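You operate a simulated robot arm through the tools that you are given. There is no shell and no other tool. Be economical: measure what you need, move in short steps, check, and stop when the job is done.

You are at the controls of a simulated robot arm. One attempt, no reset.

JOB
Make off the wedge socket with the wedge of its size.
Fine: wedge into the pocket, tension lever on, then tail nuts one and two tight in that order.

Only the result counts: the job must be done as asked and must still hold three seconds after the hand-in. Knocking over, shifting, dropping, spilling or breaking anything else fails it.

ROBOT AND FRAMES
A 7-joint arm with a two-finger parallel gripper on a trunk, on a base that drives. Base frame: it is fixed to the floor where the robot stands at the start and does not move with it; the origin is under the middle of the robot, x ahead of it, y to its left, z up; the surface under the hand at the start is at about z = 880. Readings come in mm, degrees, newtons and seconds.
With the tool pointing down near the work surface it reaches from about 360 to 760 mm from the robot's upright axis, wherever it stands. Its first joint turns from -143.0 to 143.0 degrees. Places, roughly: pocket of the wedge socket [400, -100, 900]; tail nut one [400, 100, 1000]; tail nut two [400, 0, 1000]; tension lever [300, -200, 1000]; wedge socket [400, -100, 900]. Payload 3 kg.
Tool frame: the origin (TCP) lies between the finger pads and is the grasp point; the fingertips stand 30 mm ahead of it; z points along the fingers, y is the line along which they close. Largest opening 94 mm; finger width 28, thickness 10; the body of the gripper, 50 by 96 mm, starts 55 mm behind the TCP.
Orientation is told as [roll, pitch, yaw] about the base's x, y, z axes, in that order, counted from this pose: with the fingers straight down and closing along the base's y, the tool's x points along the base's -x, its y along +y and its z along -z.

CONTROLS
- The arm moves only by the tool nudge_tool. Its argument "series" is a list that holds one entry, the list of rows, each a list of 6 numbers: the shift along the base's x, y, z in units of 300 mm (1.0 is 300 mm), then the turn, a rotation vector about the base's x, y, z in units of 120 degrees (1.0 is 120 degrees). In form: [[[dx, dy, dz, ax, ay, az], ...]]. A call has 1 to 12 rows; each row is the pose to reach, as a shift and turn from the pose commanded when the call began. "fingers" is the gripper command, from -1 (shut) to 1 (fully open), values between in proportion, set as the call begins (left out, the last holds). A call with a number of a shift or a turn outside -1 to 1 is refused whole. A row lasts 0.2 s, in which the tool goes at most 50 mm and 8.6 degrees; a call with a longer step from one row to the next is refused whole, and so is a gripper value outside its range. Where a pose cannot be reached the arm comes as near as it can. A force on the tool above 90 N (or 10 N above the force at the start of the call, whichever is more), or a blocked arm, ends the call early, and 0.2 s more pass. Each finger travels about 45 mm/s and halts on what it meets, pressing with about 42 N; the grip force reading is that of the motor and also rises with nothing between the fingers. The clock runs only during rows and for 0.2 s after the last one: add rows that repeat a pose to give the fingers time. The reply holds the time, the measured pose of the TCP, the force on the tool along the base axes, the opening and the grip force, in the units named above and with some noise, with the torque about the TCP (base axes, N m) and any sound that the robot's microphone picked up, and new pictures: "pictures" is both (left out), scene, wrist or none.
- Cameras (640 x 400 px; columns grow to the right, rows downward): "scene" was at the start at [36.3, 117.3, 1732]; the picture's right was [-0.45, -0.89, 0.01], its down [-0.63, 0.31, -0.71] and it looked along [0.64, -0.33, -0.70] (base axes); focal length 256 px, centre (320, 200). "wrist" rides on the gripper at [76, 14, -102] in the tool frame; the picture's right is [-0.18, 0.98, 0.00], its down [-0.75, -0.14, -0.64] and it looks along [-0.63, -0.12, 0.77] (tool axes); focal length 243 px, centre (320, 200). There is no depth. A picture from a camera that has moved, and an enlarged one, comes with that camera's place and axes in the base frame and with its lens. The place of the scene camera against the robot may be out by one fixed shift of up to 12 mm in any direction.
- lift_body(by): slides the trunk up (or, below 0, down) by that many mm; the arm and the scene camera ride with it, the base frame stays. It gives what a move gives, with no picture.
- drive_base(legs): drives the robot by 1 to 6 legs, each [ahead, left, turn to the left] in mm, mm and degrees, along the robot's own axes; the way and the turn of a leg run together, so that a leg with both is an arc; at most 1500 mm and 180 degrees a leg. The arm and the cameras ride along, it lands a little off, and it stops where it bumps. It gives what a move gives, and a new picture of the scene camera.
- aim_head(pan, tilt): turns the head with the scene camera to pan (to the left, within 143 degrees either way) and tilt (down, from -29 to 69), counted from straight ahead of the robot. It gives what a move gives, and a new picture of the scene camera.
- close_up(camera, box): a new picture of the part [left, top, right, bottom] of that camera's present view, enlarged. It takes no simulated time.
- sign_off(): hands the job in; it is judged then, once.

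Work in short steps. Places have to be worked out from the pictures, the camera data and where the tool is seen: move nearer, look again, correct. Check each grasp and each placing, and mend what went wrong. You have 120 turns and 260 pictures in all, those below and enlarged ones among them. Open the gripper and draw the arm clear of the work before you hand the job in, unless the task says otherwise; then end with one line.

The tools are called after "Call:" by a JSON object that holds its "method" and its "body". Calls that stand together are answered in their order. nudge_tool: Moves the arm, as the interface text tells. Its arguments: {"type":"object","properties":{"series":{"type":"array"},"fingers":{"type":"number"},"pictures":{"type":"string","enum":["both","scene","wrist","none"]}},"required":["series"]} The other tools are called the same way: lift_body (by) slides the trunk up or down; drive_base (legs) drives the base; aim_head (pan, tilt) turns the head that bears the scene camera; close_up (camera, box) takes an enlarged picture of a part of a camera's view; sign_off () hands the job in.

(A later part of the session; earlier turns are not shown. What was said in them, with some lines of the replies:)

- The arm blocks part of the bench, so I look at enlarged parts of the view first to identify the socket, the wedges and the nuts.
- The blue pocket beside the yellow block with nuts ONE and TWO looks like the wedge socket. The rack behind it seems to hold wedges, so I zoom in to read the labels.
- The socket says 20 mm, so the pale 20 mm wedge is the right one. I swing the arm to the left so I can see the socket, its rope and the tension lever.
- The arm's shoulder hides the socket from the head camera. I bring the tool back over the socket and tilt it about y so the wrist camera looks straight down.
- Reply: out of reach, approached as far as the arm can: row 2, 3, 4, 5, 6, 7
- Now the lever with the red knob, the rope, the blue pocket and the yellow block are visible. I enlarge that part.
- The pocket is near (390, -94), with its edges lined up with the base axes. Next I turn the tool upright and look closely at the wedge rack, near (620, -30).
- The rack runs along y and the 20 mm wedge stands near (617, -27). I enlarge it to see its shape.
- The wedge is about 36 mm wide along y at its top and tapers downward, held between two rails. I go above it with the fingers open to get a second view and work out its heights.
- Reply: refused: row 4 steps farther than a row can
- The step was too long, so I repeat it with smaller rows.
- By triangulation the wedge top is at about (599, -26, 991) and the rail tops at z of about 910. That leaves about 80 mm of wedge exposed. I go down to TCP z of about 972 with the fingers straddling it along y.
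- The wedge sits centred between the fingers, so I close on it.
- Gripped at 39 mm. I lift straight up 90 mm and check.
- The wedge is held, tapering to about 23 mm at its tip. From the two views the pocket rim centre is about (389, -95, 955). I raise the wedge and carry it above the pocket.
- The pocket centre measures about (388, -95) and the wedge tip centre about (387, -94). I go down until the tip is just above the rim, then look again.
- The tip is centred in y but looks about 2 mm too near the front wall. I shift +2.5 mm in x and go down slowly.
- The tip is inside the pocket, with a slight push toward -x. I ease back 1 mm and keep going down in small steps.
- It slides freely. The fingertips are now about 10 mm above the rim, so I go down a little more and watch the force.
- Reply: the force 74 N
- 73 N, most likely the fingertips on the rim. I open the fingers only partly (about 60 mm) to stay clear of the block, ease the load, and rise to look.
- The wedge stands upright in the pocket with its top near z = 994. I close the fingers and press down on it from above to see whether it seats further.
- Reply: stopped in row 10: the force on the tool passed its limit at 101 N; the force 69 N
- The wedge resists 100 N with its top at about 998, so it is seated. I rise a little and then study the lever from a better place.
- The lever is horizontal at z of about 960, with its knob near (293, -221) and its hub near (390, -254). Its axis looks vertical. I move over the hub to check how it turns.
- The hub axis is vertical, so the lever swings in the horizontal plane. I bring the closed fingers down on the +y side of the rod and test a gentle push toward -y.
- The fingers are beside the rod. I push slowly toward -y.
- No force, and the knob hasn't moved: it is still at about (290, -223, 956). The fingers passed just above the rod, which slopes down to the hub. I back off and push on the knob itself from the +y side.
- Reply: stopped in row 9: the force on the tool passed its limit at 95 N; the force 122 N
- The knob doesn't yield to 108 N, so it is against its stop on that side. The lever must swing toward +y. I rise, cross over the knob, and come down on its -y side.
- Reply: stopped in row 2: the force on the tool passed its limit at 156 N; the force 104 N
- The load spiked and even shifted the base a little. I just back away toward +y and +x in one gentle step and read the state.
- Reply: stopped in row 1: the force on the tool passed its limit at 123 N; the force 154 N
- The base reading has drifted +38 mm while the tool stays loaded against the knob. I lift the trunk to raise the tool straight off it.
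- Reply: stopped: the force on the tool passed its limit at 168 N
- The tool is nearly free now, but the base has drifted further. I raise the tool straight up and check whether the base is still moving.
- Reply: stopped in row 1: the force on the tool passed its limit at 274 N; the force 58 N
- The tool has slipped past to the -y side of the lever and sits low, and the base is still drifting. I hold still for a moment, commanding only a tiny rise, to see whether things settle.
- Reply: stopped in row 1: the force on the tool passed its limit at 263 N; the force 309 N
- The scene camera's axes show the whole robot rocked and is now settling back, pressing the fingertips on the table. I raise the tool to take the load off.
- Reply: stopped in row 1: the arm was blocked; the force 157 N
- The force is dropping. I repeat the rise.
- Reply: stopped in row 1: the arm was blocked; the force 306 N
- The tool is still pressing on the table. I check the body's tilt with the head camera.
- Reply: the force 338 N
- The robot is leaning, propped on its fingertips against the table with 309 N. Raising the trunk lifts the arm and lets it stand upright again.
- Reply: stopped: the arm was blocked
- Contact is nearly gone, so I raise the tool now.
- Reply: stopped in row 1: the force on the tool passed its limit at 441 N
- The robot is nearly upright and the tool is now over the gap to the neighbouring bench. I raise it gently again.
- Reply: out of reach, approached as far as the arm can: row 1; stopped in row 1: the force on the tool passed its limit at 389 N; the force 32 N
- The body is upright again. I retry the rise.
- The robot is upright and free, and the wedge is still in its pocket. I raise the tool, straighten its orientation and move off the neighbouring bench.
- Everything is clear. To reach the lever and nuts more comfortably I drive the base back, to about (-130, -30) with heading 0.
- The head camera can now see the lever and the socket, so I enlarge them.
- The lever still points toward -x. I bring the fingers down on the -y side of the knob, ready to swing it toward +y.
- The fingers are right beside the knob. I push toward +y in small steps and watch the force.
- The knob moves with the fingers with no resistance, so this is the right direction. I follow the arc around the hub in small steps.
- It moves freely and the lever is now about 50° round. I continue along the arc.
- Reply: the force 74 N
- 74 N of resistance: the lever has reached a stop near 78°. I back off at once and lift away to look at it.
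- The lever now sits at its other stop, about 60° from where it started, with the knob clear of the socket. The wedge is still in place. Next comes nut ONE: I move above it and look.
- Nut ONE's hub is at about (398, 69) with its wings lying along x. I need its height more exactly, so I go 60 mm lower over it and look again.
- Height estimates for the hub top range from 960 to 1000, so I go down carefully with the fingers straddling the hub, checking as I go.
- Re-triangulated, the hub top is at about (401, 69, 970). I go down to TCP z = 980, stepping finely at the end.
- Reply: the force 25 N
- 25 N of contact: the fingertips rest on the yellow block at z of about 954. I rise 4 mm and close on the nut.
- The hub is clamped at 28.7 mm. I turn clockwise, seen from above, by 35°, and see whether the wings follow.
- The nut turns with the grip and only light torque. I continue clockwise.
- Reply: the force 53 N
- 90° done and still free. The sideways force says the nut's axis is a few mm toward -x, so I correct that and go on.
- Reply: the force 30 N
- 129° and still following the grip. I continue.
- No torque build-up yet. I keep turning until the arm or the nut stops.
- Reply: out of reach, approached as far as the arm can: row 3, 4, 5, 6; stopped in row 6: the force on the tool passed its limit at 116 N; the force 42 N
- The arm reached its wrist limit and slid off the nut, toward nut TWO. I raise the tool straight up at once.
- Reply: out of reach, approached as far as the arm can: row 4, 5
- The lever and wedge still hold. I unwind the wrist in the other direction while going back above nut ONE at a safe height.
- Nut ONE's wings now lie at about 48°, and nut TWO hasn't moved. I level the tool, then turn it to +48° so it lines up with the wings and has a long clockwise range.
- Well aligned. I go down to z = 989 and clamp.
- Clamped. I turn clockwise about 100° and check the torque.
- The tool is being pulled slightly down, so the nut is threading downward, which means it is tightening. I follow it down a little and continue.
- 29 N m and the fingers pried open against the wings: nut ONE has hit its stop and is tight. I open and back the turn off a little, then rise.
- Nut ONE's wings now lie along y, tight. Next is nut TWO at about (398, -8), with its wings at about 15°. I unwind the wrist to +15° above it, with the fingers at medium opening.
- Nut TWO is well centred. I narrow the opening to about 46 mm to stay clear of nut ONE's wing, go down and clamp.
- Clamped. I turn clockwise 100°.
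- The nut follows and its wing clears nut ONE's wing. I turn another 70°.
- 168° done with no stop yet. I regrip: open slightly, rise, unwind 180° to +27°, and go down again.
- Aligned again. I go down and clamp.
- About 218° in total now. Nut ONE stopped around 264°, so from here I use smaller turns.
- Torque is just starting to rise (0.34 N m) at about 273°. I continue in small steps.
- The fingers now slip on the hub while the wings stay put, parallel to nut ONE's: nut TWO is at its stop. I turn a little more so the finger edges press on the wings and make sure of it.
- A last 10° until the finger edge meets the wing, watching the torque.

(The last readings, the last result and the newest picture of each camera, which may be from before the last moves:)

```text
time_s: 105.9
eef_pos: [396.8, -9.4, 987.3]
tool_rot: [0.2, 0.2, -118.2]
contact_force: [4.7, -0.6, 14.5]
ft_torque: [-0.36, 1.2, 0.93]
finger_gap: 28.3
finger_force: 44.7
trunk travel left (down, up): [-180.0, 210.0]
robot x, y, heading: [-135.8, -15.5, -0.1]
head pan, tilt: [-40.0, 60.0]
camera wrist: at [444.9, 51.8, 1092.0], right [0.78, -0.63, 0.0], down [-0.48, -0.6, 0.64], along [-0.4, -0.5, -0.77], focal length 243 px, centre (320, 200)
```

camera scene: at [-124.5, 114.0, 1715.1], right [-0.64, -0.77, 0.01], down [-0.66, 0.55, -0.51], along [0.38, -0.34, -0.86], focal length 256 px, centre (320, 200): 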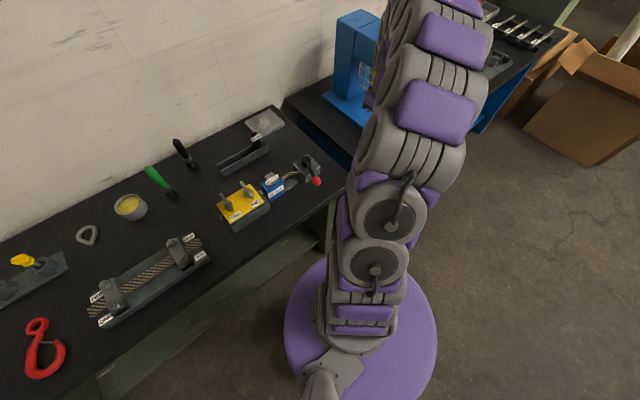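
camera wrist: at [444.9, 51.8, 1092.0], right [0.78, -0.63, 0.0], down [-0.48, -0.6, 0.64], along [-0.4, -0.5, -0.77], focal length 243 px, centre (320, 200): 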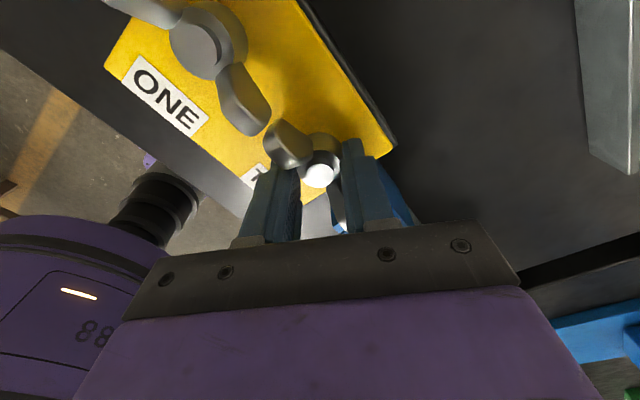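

The wings hold at 0.9 N m, so nut TWO is tight. I open without turning and rise to check both nuts.

Call:
{"method": "nudge_tool", "body": {"series": [[[0, 0, 0, 0, 0, 0], [0, 0, 0, 0, 0, 0], [0, 0, 0.06, 0, 0, 0], [0, 0, 0.18, 0, 0, 0], [0, 0, 0.32, 0, 0, 0], [0, 0, 0.45, 0, 0, 0], [0, 0, 0.45, 0, 0, 0]]], "fingers": -0.02, "pictures": "wrist"}}

Call:
{"method": "close_up", "body": {"camera": "wrist", "box": [200, 0, 520, 200]}}

```text
time_s: 107.5
eef_pos: [397.5, -9.1, 1123.1]
tool_rot: [0.2, 0.0, -118.2]
contact_force: [-0.6, 0.0, -0.4]
ft_torque: [0.0, 0.02, 0.01]
finger_gap: 46.2
finger_force: 0.0
trunk travel left (down, up): [-180.0, 210.0]
robot x, y, heading: [-135.5, -17.8, 0.1]
head pan, tilt: [-40.0, 60.0]
camera wrist: at [445.4, 51.4, 1226.3], right [0.78, -0.63, 0.0], down [-0.48, -0.6, 0.64], along [-0.4, -0.5, -0.77], focal length 243 px, centre (320, 200)
```

wrist: 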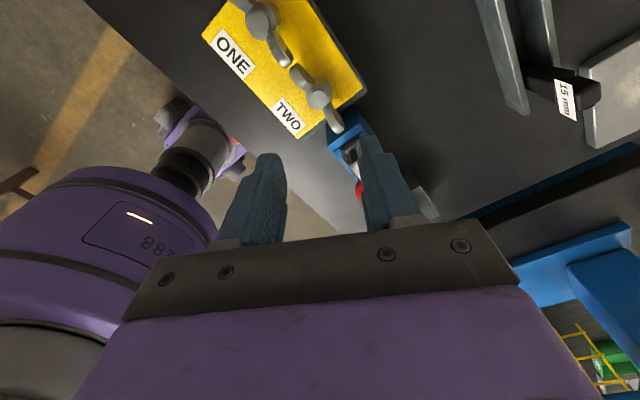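

```text
2.00 times, centred on (360, 100) of wrist
camera zoom: at [445.4, 51.4, 1226.3], right [0.78, -0.63, 0.0], down [-0.48, -0.6, 0.64], along [-0.4, -0.5, -0.77], focal length 485 px, centre (240, 400)
```

zoom: 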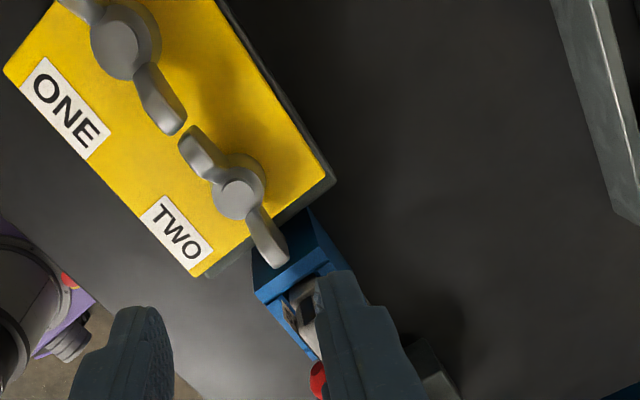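

Both nuts are at their stops, about 270° from the start. I draw the arm up and to the left and take a last look at the whole assembly.

Call:
{"method": "nudge_tool", "body": {"series": [[[0, 0.1, 0.1, 0, 0, 0], [0, 0.22, 0.2, 0, 0, 0.06], [0, 0.34, 0.3, 0, 0, 0.12], [0, 0.46, 0.4, 0, 0, 0.18], [0, 0.58, 0.45, 0, 0, 0.24], [0, 0.7, 0.45, 0, 0, 0.3], [0, 0.82, 0.45, 0, 0, 0.36], [0, 0.95, 0.45, 0, 0, 0.42], [0, 0.95, 0.45, 0, 0, 0.42]]], "fingers": 1, "pictures": "none"}}

Call:
{"method": "close_up", "body": {"camera": "scene", "box": [180, 110, 350, 240]}}

Call:
{"method": "close_up", "body": {"camera": "scene", "box": [0, 0, 640, 400]}}

```text
time_s: 109.5
eef_pos: [395.5, 276.7, 1257.6]
tool_rot: [0.2, 0.2, -67.6]
contact_force: [-0.9, -0.1, 0.1]
ft_torque: [0.0, 0.01, 0.01]
finger_gap: 93.9
finger_force: 0.1
trunk travel left (down, up): [-180.0, 210.0]
robot x, y, heading: [-135.1, -11.8, -0.2]
head pan, tilt: [-40.0, 60.0]
```

```text
3.08 times, centred on (265, 175) of scene
camera zoom: at [-121.9, 89.2, 1716.8], right [-0.64, -0.77, 0.0], down [-0.66, 0.56, -0.5], along [0.38, -0.32, -0.87], focal length 787 px, centre (489, 277)
```

zoom: 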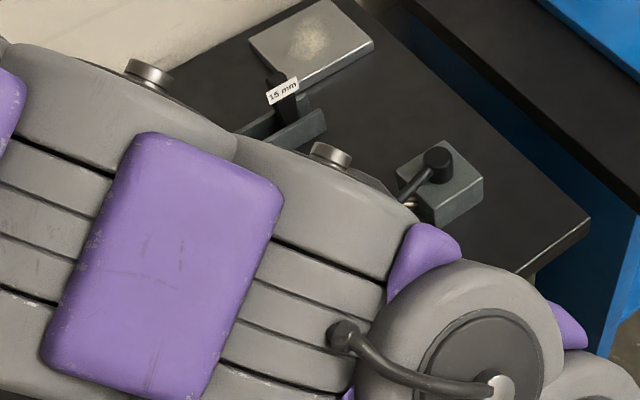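

```text
1.00 times, centred on (320, 200) of scene (not enlarged: the box is as wide or as high as the picture)
camera zoom: at [-121.9, 89.2, 1716.8], right [-0.64, -0.77, 0.0], down [-0.66, 0.56, -0.5], along [0.38, -0.32, -0.87], focal length 256 px, centre (320, 200)
```

zoom: 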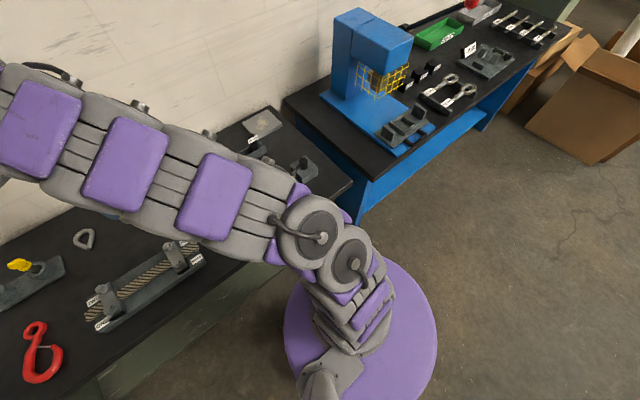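

The arm blocks the head view of the socket, but the wrist camera now looks toward it, so I check there.

Call:
{"method": "close_up", "body": {"camera": "wrist", "box": [160, 0, 480, 200]}}

```text
2.00 times, centred on (320, 100) of wrist
camera zoom: at [379.6, 352.2, 1361.9], right [0.98, 0.2, 0.0], down [0.15, -0.75, 0.64], along [0.13, -0.63, -0.77], focal length 485 px, centre (320, 400)
```

zoom: 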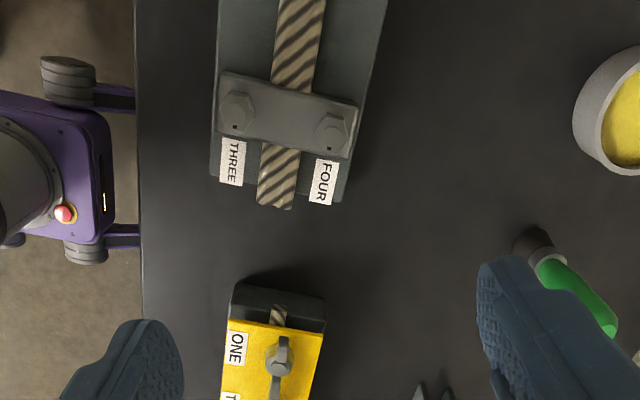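

The work is done. The wedge has been seated with 100 N, the lever is at its stop, nuts ONE and TWO are tight in that order, and the arm is clear with the gripper open. I hand it in.

Call:
{"method": "sign_off", "body": {}}

```text
The job is handed in.
```

I handed the job in: the 20 mm wedge is in the pocket, the tension lever is over at its stop, and nuts one and two were tightened in that order. No result came back. Early on, a push on the lever the wrong way rocked the robot and it hit both benches, with force readings up to about 440 N. I saw nothing knocked over or moved.
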